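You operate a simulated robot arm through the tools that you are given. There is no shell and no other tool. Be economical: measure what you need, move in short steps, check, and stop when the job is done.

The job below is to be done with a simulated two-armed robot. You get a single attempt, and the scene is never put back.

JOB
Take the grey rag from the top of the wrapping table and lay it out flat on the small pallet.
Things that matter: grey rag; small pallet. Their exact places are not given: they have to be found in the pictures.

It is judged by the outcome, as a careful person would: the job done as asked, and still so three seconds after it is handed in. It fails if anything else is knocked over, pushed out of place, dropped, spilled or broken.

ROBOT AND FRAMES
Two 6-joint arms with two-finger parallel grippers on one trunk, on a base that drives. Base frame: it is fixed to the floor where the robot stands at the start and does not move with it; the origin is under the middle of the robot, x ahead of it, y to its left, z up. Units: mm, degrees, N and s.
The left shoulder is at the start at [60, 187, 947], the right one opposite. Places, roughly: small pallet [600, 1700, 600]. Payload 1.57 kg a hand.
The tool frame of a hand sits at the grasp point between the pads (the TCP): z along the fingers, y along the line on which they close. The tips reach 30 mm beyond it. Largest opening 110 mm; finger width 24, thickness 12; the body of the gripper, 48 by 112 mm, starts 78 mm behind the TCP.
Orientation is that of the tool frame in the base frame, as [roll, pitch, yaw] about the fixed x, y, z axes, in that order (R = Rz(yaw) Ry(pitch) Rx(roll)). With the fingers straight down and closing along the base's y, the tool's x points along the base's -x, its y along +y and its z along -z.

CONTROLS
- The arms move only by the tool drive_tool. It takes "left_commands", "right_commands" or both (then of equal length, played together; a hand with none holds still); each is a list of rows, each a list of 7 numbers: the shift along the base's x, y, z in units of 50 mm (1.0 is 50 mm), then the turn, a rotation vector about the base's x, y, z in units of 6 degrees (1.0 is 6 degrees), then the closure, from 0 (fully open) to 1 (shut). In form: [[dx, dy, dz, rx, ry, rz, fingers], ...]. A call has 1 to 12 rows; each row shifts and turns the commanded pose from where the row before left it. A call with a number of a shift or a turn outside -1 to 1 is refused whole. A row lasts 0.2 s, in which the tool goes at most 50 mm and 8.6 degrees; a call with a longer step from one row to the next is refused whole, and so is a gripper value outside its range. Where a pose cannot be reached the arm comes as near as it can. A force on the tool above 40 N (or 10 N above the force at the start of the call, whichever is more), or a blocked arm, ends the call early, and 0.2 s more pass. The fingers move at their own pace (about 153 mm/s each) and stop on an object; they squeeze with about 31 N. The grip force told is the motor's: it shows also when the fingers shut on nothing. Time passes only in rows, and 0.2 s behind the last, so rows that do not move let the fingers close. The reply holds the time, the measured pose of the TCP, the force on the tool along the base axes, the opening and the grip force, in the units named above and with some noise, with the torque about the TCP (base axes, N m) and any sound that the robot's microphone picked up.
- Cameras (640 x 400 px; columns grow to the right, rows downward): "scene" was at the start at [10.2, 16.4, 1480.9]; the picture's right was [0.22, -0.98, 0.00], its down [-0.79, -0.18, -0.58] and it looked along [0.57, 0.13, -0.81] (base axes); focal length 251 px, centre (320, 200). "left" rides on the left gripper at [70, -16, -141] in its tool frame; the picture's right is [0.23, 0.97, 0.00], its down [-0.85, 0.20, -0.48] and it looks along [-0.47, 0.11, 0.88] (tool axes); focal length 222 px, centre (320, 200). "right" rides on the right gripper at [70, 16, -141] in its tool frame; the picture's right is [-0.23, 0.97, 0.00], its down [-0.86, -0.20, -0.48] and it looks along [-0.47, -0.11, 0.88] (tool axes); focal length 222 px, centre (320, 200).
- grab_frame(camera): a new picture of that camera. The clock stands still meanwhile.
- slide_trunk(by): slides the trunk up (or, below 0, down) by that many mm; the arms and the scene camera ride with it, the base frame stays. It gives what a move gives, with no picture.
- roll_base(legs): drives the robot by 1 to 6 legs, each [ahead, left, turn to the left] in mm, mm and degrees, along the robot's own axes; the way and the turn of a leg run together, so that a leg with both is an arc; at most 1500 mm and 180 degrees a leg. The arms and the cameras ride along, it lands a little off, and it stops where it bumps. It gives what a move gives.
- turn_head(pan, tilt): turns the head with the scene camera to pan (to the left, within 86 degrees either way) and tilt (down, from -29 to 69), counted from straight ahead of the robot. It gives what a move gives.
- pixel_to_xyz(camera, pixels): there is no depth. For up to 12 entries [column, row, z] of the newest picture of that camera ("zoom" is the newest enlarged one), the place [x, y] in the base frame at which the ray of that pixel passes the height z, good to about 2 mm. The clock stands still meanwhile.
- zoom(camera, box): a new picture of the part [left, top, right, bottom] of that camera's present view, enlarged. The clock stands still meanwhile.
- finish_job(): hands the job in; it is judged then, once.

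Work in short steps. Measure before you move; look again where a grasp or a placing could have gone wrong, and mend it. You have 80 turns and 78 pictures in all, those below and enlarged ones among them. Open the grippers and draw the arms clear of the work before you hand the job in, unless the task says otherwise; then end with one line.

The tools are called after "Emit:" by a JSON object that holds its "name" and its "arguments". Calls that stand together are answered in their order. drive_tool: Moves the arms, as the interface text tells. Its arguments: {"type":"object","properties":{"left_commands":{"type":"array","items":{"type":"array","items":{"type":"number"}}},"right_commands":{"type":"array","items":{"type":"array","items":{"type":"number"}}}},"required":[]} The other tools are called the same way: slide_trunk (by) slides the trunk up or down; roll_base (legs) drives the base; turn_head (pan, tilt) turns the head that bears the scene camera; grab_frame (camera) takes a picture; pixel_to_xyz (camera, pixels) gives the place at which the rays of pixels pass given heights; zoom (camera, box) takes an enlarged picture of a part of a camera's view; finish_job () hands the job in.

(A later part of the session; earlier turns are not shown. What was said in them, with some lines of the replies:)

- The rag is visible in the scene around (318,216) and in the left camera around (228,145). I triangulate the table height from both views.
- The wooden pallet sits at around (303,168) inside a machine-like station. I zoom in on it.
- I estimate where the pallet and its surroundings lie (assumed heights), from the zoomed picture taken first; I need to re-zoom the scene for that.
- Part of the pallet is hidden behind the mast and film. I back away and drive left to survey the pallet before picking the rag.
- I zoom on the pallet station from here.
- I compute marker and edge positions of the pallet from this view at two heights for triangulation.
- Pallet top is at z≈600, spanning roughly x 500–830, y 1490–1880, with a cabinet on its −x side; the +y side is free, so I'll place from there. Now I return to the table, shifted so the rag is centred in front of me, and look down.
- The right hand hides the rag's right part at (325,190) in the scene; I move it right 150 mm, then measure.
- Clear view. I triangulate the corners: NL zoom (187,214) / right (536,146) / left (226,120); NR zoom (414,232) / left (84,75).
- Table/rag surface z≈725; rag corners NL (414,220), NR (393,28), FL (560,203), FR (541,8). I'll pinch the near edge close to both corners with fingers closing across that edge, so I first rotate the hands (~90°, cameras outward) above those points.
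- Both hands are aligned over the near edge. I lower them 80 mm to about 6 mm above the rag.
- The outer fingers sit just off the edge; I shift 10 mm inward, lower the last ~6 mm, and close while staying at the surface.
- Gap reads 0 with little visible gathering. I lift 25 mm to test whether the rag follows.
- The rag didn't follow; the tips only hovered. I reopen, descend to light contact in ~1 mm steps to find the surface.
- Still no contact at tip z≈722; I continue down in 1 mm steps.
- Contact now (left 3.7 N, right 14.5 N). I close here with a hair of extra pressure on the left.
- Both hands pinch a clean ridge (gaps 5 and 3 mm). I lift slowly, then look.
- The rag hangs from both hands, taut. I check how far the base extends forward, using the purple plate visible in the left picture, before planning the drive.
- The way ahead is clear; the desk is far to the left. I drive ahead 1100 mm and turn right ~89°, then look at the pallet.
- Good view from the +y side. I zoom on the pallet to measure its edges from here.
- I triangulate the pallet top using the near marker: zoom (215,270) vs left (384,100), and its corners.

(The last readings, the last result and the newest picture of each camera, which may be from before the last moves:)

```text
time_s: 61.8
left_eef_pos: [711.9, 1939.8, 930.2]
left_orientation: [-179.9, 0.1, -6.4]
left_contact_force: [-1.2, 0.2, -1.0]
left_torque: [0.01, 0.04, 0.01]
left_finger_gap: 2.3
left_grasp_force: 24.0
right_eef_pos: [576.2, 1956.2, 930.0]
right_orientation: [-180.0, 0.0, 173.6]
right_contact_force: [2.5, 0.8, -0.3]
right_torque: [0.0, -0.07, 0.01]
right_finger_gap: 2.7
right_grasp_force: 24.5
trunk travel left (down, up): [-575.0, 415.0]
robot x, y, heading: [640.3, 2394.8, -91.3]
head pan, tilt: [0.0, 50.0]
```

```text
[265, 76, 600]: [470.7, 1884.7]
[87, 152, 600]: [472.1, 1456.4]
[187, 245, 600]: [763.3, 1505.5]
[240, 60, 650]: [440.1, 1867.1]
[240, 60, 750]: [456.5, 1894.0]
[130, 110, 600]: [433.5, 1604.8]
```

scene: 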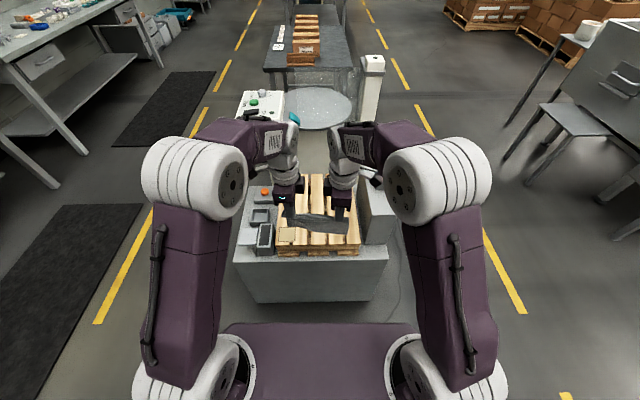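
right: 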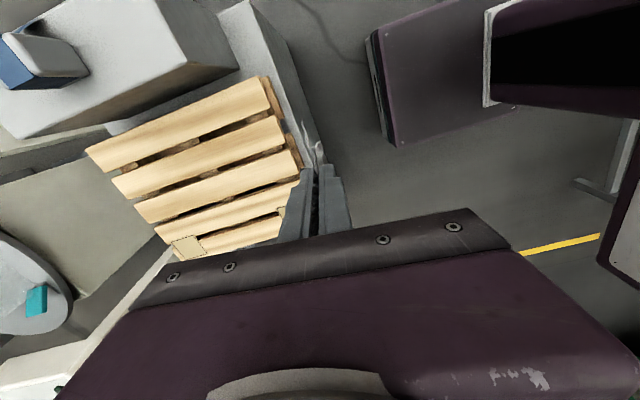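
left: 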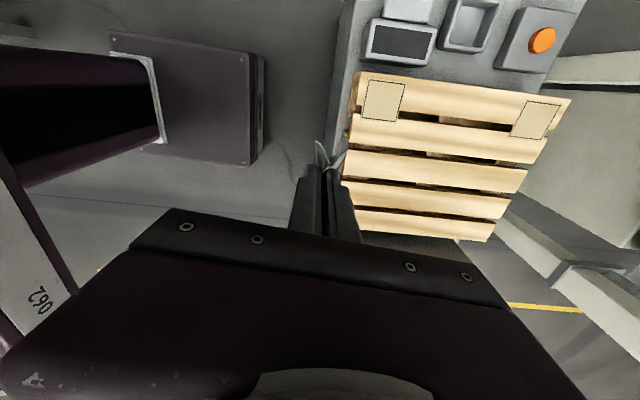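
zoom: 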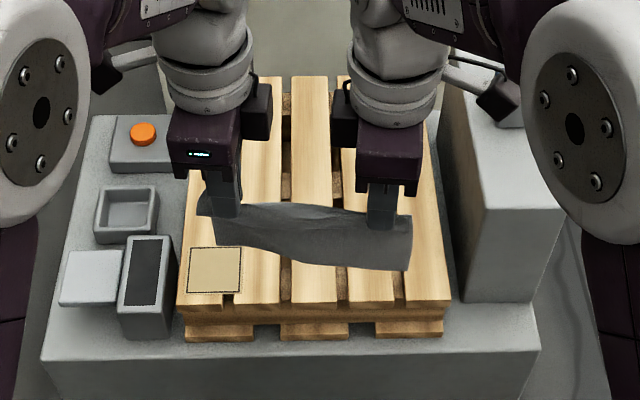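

Pallet top z≈605, x 468–804, y 1458–1870. I drive closer (170 ahead, 20 left), then lower the trunk 130 mm.

Emit:
{"name": "roll_base", "arguments": {"legs": [[170, 22, 1.3]]}}

Emit:
{"name": "slide_trunk", "arguments": {"by": -130}}

Emit:
{"name": "grab_frame", "arguments": {"camera": "scene"}}

Emit:
{"name": "grab_frame", "arguments": {"camera": "right"}}

```text
time_s: 63.2
left_eef_pos: [742.6, 1771.5, 929.8]
left_orientation: [180.0, 0.1, -5.1]
left_contact_force: [-2.0, 0.0, -0.4]
left_torque: [0.03, 0.06, 0.07]
left_finger_gap: 2.2
left_grasp_force: 24.1
right_eef_pos: [604.3, 1782.9, 931.4]
right_orientation: [-180.0, 0.1, 174.9]
right_contact_force: [2.3, -1.1, 0.1]
right_torque: [0.03, -0.03, 0.04]
right_finger_gap: 2.7
right_grasp_force: 24.5
trunk travel left (down, up): [-575.0, 415.0]
robot x, y, heading: [658.3, 2226.0, -90.0]
head pan, tilt: [0.0, 50.0]
```

```text
time_s: 64.8
left_eef_pos: [743.0, 1769.2, 800.1]
left_orientation: [179.9, 0.1, -5.1]
left_contact_force: [-2.4, -0.5, -0.2]
left_torque: [0.01, 0.04, 0.05]
left_finger_gap: 2.5
left_grasp_force: 23.9
right_eef_pos: [605.1, 1784.2, 801.3]
right_orientation: [180.0, 0.1, 174.9]
right_contact_force: [2.2, 0.7, -0.1]
right_torque: [-0.04, -0.05, 0.05]
right_finger_gap: 3.1
right_grasp_force: 24.9
trunk travel left (down, up): [-445.0, 545.0]
robot x, y, heading: [654.2, 2223.6, -89.9]
head pan, tilt: [0.0, 50.0]
```

```text
43 pictures are left
```

scene: 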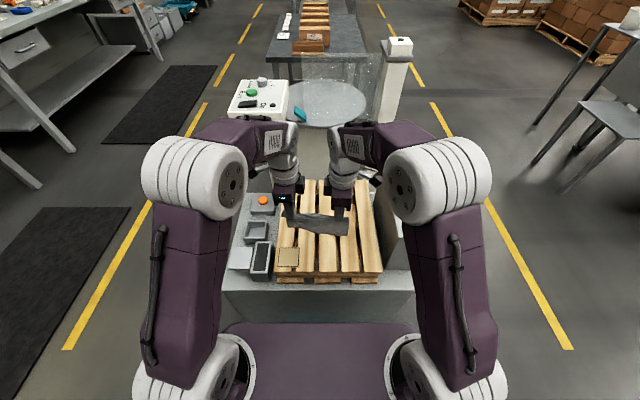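

```text
42 pictures are left
```

right: 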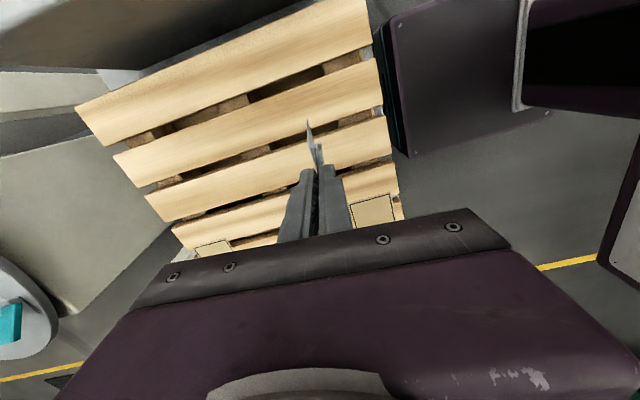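

The rag hangs over the pallet, right hand clear of the cabinet. I move the hands ~105–120 mm further over the pallet, squaring the held edge with the pallet.

Emit:
{"name": "drive_tool", "arguments": {"left_commands": [[-0.13, -0.52, 0, 0, 0, 0.21, 1], [-0.13, -0.52, 0, 0, 0, 0.21, 1], [-0.13, -0.52, 0, 0, 0, 0.21, 1], [0, -0.52, 0, 0, 0, 0.21, 1], [0, 0, 0, 0, 0, 0, 1]], "right_commands": [[-0.13, -0.6, 0, 0, 0, 0.21, 1], [-0.13, -0.6, 0, 0, 0, 0.21, 1], [-0.13, -0.6, 0, 0, 0, 0.21, 1], [0, -0.6, 0, 0, 0, 0.21, 1], [0, 0, 0, 0, 0, 0, 1]]}}

Emit:
{"name": "zoom", "arguments": {"camera": "scene", "box": [220, 170, 420, 295]}}

Emit:
{"name": "grab_frame", "arguments": {"camera": "left"}}

```text
time_s: 66.0
left_eef_pos: [723.0, 1666.4, 801.1]
left_orientation: [179.9, 0.0, 0.0]
left_contact_force: [-0.4, -0.4, -1.1]
left_torque: [0.02, 0.0, -0.01]
left_finger_gap: 2.4
left_grasp_force: 23.9
right_eef_pos: [585.8, 1664.4, 800.1]
right_orientation: [179.8, 0.0, 180.0]
right_contact_force: [0.8, -0.4, 1.2]
right_torque: [-0.02, -0.03, 0.01]
right_finger_gap: 3.0
right_grasp_force: 24.1
trunk travel left (down, up): [-445.0, 545.0]
robot x, y, heading: [660.0, 2223.9, -89.7]
head pan, tilt: [0.0, 50.0]
```

```text
3.20 times, centred on (320, 232) of scene
```

zoom: 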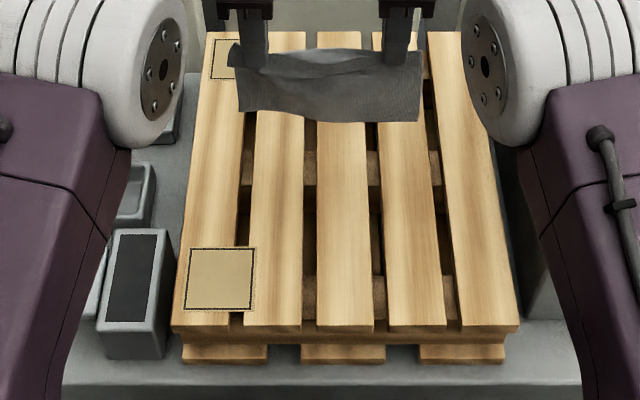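

```text
40 pictures are left
```

left: 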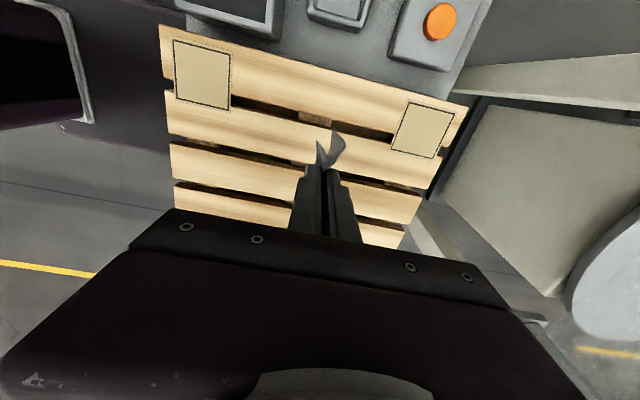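

Rag hangs straight; I lower 60 mm then begin laying: hands come back toward me while descending.

Emit:
{"name": "drive_tool", "arguments": {"left_commands": [[0, 0, -0.4, 0, 0, 0, 1], [0, 0, -0.4, 0, 0, 0, 1], [0, 0, -0.4, 0, 0, 0, 1], [0, 0.25, -0.07, 0, 0, 0, 1], [0, 0.25, -0.07, 0, 0, 0, 1], [0, 0.29, -0.1, 0, 0, 0, 1], [0, 0.29, -0.1, 0, 0, 0, 1], [0, 0, 0, 0, 0, 0, 1]], "right_commands": [[0, 0, -0.4, 0, 0, 0, 1], [0, 0, -0.4, 0, 0, 0, 1], [0, 0, -0.4, 0, 0, 0, 1], [0, 0.25, -0.07, 0, 0, 0, 1], [0, 0.25, -0.07, 0, 0, 0, 1], [0, 0.29, -0.1, 0, 0, 0, 1], [0, 0.29, -0.1, 0, 0, 0, 1], [0, 0, 0, 0, 0, 0, 1]]}}

Emit:
{"name": "zoom", "arguments": {"camera": "scene", "box": [220, 170, 420, 295]}}

Emit:
{"name": "grab_frame", "arguments": {"camera": "left"}}

```text
time_s: 67.8
left_eef_pos: [723.7, 1719.2, 721.1]
left_orientation: [-180.0, 0.1, 0.0]
left_contact_force: [-1.6, -0.1, 0.5]
left_torque: [0.03, 0.05, 0.01]
left_finger_gap: 2.2
left_grasp_force: 23.7
right_eef_pos: [585.3, 1717.1, 723.4]
right_orientation: [-180.0, 0.1, -180.0]
right_contact_force: [0.6, -0.1, -0.8]
right_torque: [-0.03, -0.03, 0.02]
right_finger_gap: 3.0
right_grasp_force: 24.5
trunk travel left (down, up): [-445.0, 545.0]
robot x, y, heading: [660.3, 2223.9, -89.8]
head pan, tilt: [0.0, 50.0]
```

```text
3.20 times, centred on (320, 232) of scene
```

zoom: 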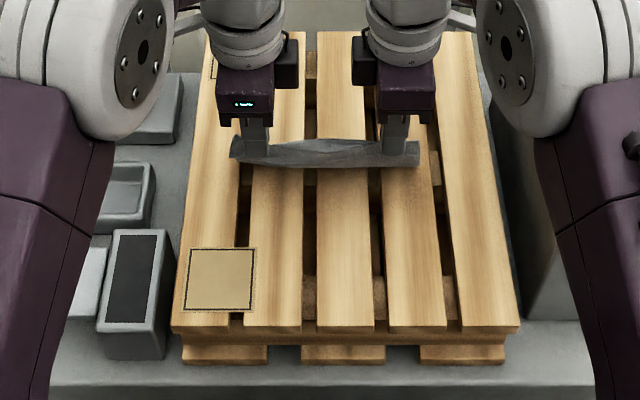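

```text
38 pictures are left
```

left: 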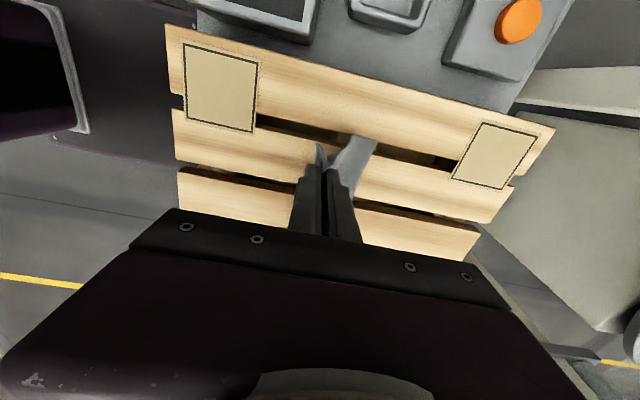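

The panel trails nicely away from me on the pallet. I continue the arc down to near the surface (TCP ≈ 645).

Emit:
{"name": "drive_tool", "arguments": {"left_commands": [[0, 0.36, -0.26, 0, 0, 0, 1], [0, 0.26, -0.3, 0, 0, 0, 1], [0, 0.2, -0.3, 0, 0, 0, 1], [0, 0.15, -0.3, 0, 0, 0, 1], [0, 0.1, -0.3, 0, 0, 0, 1], [0, 0, 0, 0, 0, 0, 1]], "right_commands": [[0, 0.36, -0.3, 0, 0, 0, 1], [0, 0.26, -0.3, 0, 0, 0, 1], [0, 0.2, -0.3, 0, 0, 0, 1], [0, 0.15, -0.3, 0, 0, 0, 1], [0, 0.1, -0.3, 0, 0, 0, 1], [0, 0, 0, 0, 0, 0, 1]]}}

Emit:
{"name": "zoom", "arguments": {"camera": "scene", "box": [220, 170, 420, 295]}}

Emit:
{"name": "zoom", "arguments": {"camera": "left", "box": [160, 60, 480, 260]}}

```text
time_s: 69.2
left_eef_pos: [722.5, 1773.2, 651.5]
left_orientation: [179.6, 0.2, -0.1]
left_contact_force: [-2.2, -5.0, 19.9]
left_torque: [-0.11, 0.14, 0.03]
left_finger_gap: 2.5
left_grasp_force: 23.5
right_eef_pos: [583.9, 1769.5, 650.6]
right_orientation: [-179.7, 0.1, 179.9]
right_contact_force: [2.9, -2.9, 12.0]
right_torque: [-0.06, -0.02, 0.06]
right_finger_gap: 3.0
right_grasp_force: 24.1
trunk travel left (down, up): [-445.0, 545.0]
robot x, y, heading: [656.3, 2225.7, -90.1]
head pan, tilt: [0.0, 50.0]
```

```text
3.20 times, centred on (320, 232) of scene
```

zoom: 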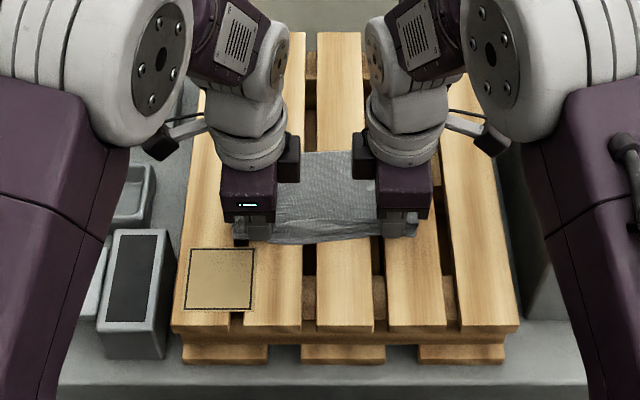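

```text
2.00 times, centred on (320, 160) of left
```

zoom: 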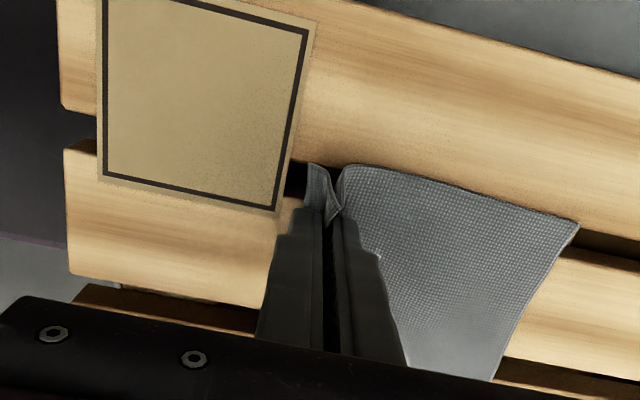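

Rag main panel lies flat, tips touching (z≈620). I ease the pressure and open slowly so the tips spread the pinched ridge flat.

Emit:
{"name": "drive_tool", "arguments": {"left_commands": [[0, 0, 0.04, 0, 0, 0, 1], [0, 0, 0, 0, 0, 0, 0.92], [0, 0, 0, 0, 0, 0, 0.84], [0, 0, 0, 0, 0, 0, 0.76], [0, 0, 0, 0, 0, 0, 0.68], [0, 0, 0, 0, 0, 0, 0.62]], "right_commands": [[0, 0, 0.02, 0, 0, 0, 1], [0, 0, 0, 0, 0, 0, 0.92], [0, 0, 0, 0, 0, 0, 0.84], [0, 0, 0, 0, 0, 0, 0.76], [0, 0, 0, 0, 0, 0, 0.68], [0, 0, 0, 0, 0, 0, 0.62]]}}

Emit:
{"name": "zoom", "arguments": {"camera": "left", "box": [160, 60, 480, 260]}}

Emit:
{"name": "zoom", "arguments": {"camera": "right", "box": [160, 60, 480, 260]}}

```text
time_s: 70.6
left_eef_pos: [722.6, 1775.7, 653.1]
left_orientation: [179.8, 0.2, 0.0]
left_contact_force: [-0.1, -0.9, -0.9]
left_torque: [-0.03, 0.0, 0.01]
left_finger_gap: 41.9
left_grasp_force: 0.1
right_eef_pos: [585.8, 1771.1, 652.0]
right_orientation: [-179.9, 0.0, 180.0]
right_contact_force: [-0.9, -6.1, 31.7]
right_torque: [0.39, 0.01, 0.01]
right_finger_gap: 36.1
right_grasp_force: 0.2
trunk travel left (down, up): [-445.0, 545.0]
robot x, y, heading: [657.1, 2225.3, -89.8]
head pan, tilt: [0.0, 50.0]
```

```text
2.00 times, centred on (320, 160) of left
```

zoom: 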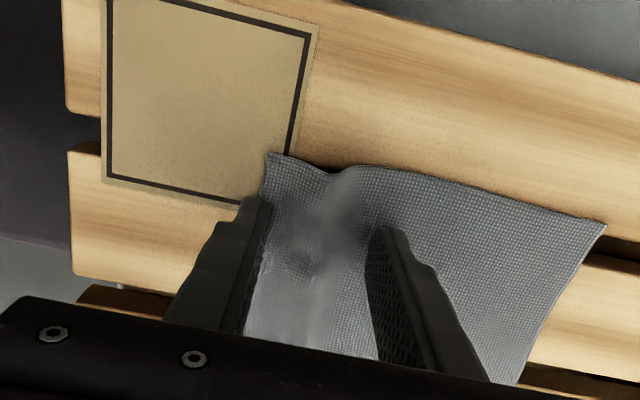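

```text
2.00 times, centred on (320, 160) of right
```

zoom: 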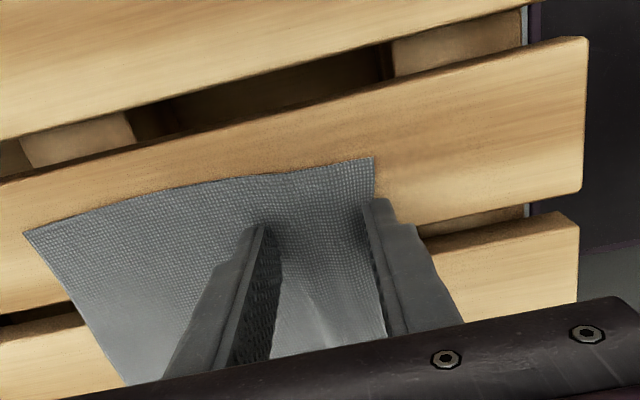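

The ridges have spread nearly flat. I lift both hands straight up, first gently.

Emit:
{"name": "drive_tool", "arguments": {"left_commands": [[0, 0, 0.1, 0, 0, 0, 0.62], [0, 0, 0.3, 0, 0, 0, 0.62], [0, 0, 0.6, 0, 0, 0, 0.62], [0, 0, 1, 0, 0, 0, 0.62], [0, 0, 1, 0, 0, 0, 0.62], [0, 0.5, 0.5, 0, 0, 0, 0.62]], "right_commands": [[0, 0, 0.1, 0, 0, 0, 0.62], [0, 0, 0.3, 0, 0, 0, 0.62], [0, 0, 0.6, 0, 0, 0, 0.62], [0, 0, 1, 0, 0, 0, 0.62], [0, 0, 1, 0, 0, 0, 0.62], [0, 0.5, 0.5, 0, 0, 0, 0.62]]}}

Emit:
{"name": "zoom", "arguments": {"camera": "scene", "box": [220, 170, 420, 295]}}

Emit:
{"name": "zoom", "arguments": {"camera": "left", "box": [160, 0, 480, 200]}}

```text
time_s: 72.0
left_eef_pos: [723.9, 1800.8, 826.4]
left_orientation: [179.8, 0.1, 0.0]
left_contact_force: [-0.3, 0.8, 0.8]
left_torque: [-0.04, -0.02, -0.07]
left_finger_gap: 41.8
left_grasp_force: 0.0
right_eef_pos: [587.0, 1797.7, 827.3]
right_orientation: [-180.0, 0.0, 180.0]
right_contact_force: [0.5, 0.5, -0.2]
right_torque: [0.0, 0.01, 0.04]
right_finger_gap: 42.0
right_grasp_force: 0.0
trunk travel left (down, up): [-445.0, 545.0]
robot x, y, heading: [658.9, 2229.3, -90.2]
head pan, tilt: [0.0, 50.0]
```

```text
3.20 times, centred on (320, 232) of scene
```

zoom: 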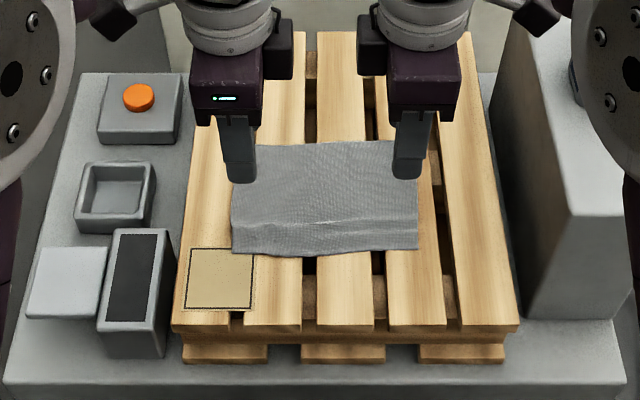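

```text
2.00 times, centred on (320, 100) of left
```

zoom: 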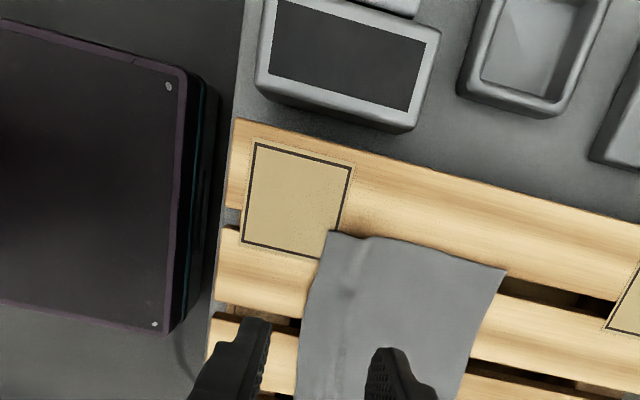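

The rag lies open with a slight ridge near the edge. I withdraw the arms toward me and measure how flat it is.

Emit:
{"name": "drive_tool", "arguments": {"left_commands": [[0.4, 0.5, 0.6, 0, 0, 0, 0.62], [0.8, 0.5, 0.2, 0, 0, 0, 0.62], [0.8, 0.5, 0, 0, 0, 0, 0.62]], "right_commands": [[-0.2, 0.5, 0.6, 0, 0, 0, 0.62], [-0.2, 0.5, 0.2, 0, 0, 0, 0.62], [-0.2, 0.5, 0, 0, 0, 0, 0.62]]}}

Emit:
{"name": "zoom", "arguments": {"camera": "scene", "box": [272, 200, 368, 260]}}

Emit:
{"name": "grab_frame", "arguments": {"camera": "left"}}

```text
time_s: 72.8
left_eef_pos: [824.9, 1877.6, 868.4]
left_orientation: [179.9, 0.1, -0.2]
left_contact_force: [0.5, 0.2, -0.6]
left_torque: [-0.01, 0.0, 0.02]
left_finger_gap: 41.7
left_grasp_force: 0.0
right_eef_pos: [555.5, 1872.9, 866.0]
right_orientation: [-179.8, 0.0, -180.0]
right_contact_force: [0.2, 0.4, 0.4]
right_torque: [-0.02, 0.02, 0.0]
right_finger_gap: 41.7
right_grasp_force: 0.0
trunk travel left (down, up): [-445.0, 545.0]
robot x, y, heading: [658.1, 2223.6, -89.7]
head pan, tilt: [0.0, 50.0]
```

```text
6.67 times, centred on (320, 230) of scene
```

zoom: 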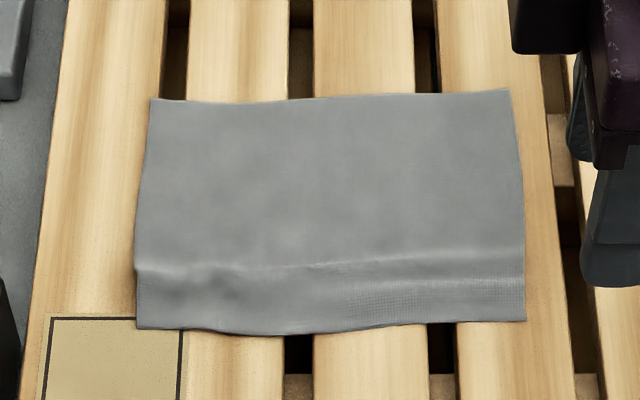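

```text
30 pictures are left
```

left: 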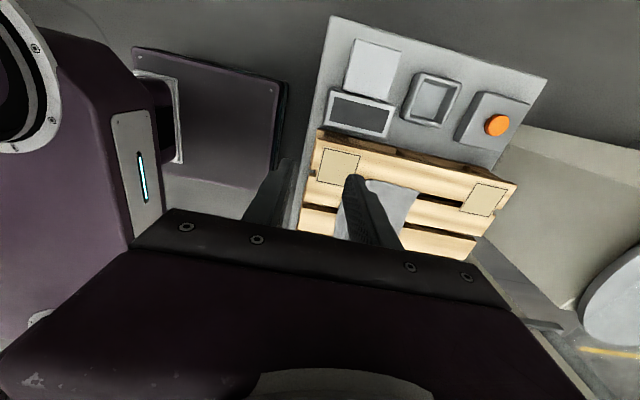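

I measure the rag's spread size from the zoomed corners.

Emit:
{"name": "zoom", "arguments": {"camera": "scene", "box": [272, 200, 368, 260]}}

Emit:
{"name": "pixel_to_xyz", "arguments": {"camera": "zoom", "pixels": [[150, 98, 618], [510, 90, 618], [527, 322, 618], [136, 329, 618], [330, 95, 618], [310, 333, 618], [320, 265, 618]]}}

```text
6.67 times, centred on (320, 230) of scene
```

zoom: 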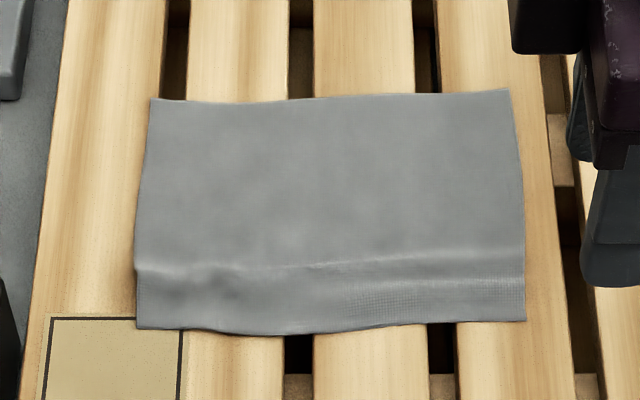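

```text
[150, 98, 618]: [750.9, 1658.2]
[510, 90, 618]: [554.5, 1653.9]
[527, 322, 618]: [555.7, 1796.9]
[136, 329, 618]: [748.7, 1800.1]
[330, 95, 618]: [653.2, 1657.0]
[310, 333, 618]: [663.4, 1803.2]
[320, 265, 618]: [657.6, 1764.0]
```

It spans about 195 × 144 mm, essentially the full rag size (193 × 147), so it lies flat. I open the grippers, back away 300 mm and take a last look.

Emit:
{"name": "drive_tool", "arguments": {"left_commands": [[0, 0, 0.5, 0, 0, 0, 0.3], [0, 0, 0.5, 0, 0, 0, 0]], "right_commands": [[0, 0, 0.5, 0, 0, 0, 0.3], [0, 0, 0.5, 0, 0, 0, 0]]}}

Emit:
{"name": "roll_base", "arguments": {"legs": [[-300, 0, 0]]}}

Emit:
{"name": "grab_frame", "arguments": {"camera": "scene"}}

```text
time_s: 73.4
left_eef_pos: [823.4, 1875.1, 916.6]
left_orientation: [-180.0, -0.1, -0.1]
left_contact_force: [0.7, 0.3, 0.1]
left_torque: [0.02, -0.03, 0.01]
left_finger_gap: 110.1
left_grasp_force: 0.1
right_eef_pos: [554.6, 1869.7, 915.2]
right_orientation: [-180.0, 0.1, -180.0]
right_contact_force: [0.4, 1.0, -0.8]
right_torque: [-0.01, 0.01, 0.0]
right_finger_gap: 110.0
right_grasp_force: 0.1
trunk travel left (down, up): [-445.0, 545.0]
robot x, y, heading: [655.6, 2222.9, -90.1]
head pan, tilt: [0.0, 50.0]
```

```text
time_s: 75.5
left_eef_pos: [823.1, 2181.9, 917.3]
left_orientation: [180.0, 0.0, 0.0]
left_contact_force: [-0.2, 0.1, -0.7]
left_torque: [-0.06, 0.04, 0.01]
left_finger_gap: 109.8
left_grasp_force: 0.1
right_eef_pos: [554.7, 2176.4, 916.2]
right_orientation: [179.9, 0.0, -180.0]
right_contact_force: [-0.2, 0.3, -0.1]
right_torque: [-0.01, -0.02, -0.02]
right_finger_gap: 109.7
right_grasp_force: 0.1
trunk travel left (down, up): [-445.0, 545.0]
robot x, y, heading: [661.9, 2530.1, -90.0]
head pan, tilt: [0.0, 50.0]
```

```text
28 pictures are left
```

scene: 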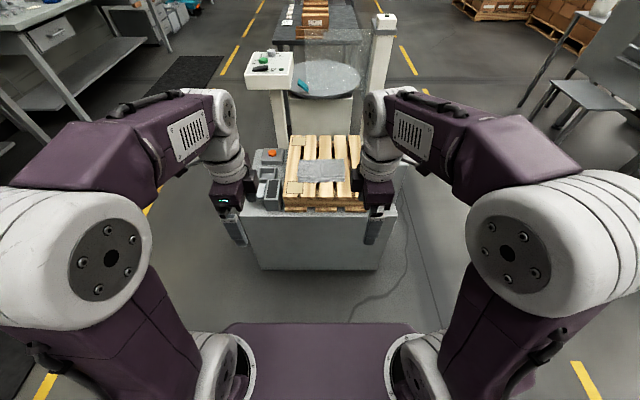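

The rag lies flat on the pallet around (322,170), nothing else is disturbed, and the arms are clear; I hand in the job.

Emit:
{"name": "finish_job", "arguments": {}}

```text
The job is handed in.
```

The grey rag is spread out on the small pallet at nearly its full size (about 195 × 144 mm), with one slight ridge left along the edge I gripped. Both grippers are open and clear, and nothing else was disturbed that I could see.
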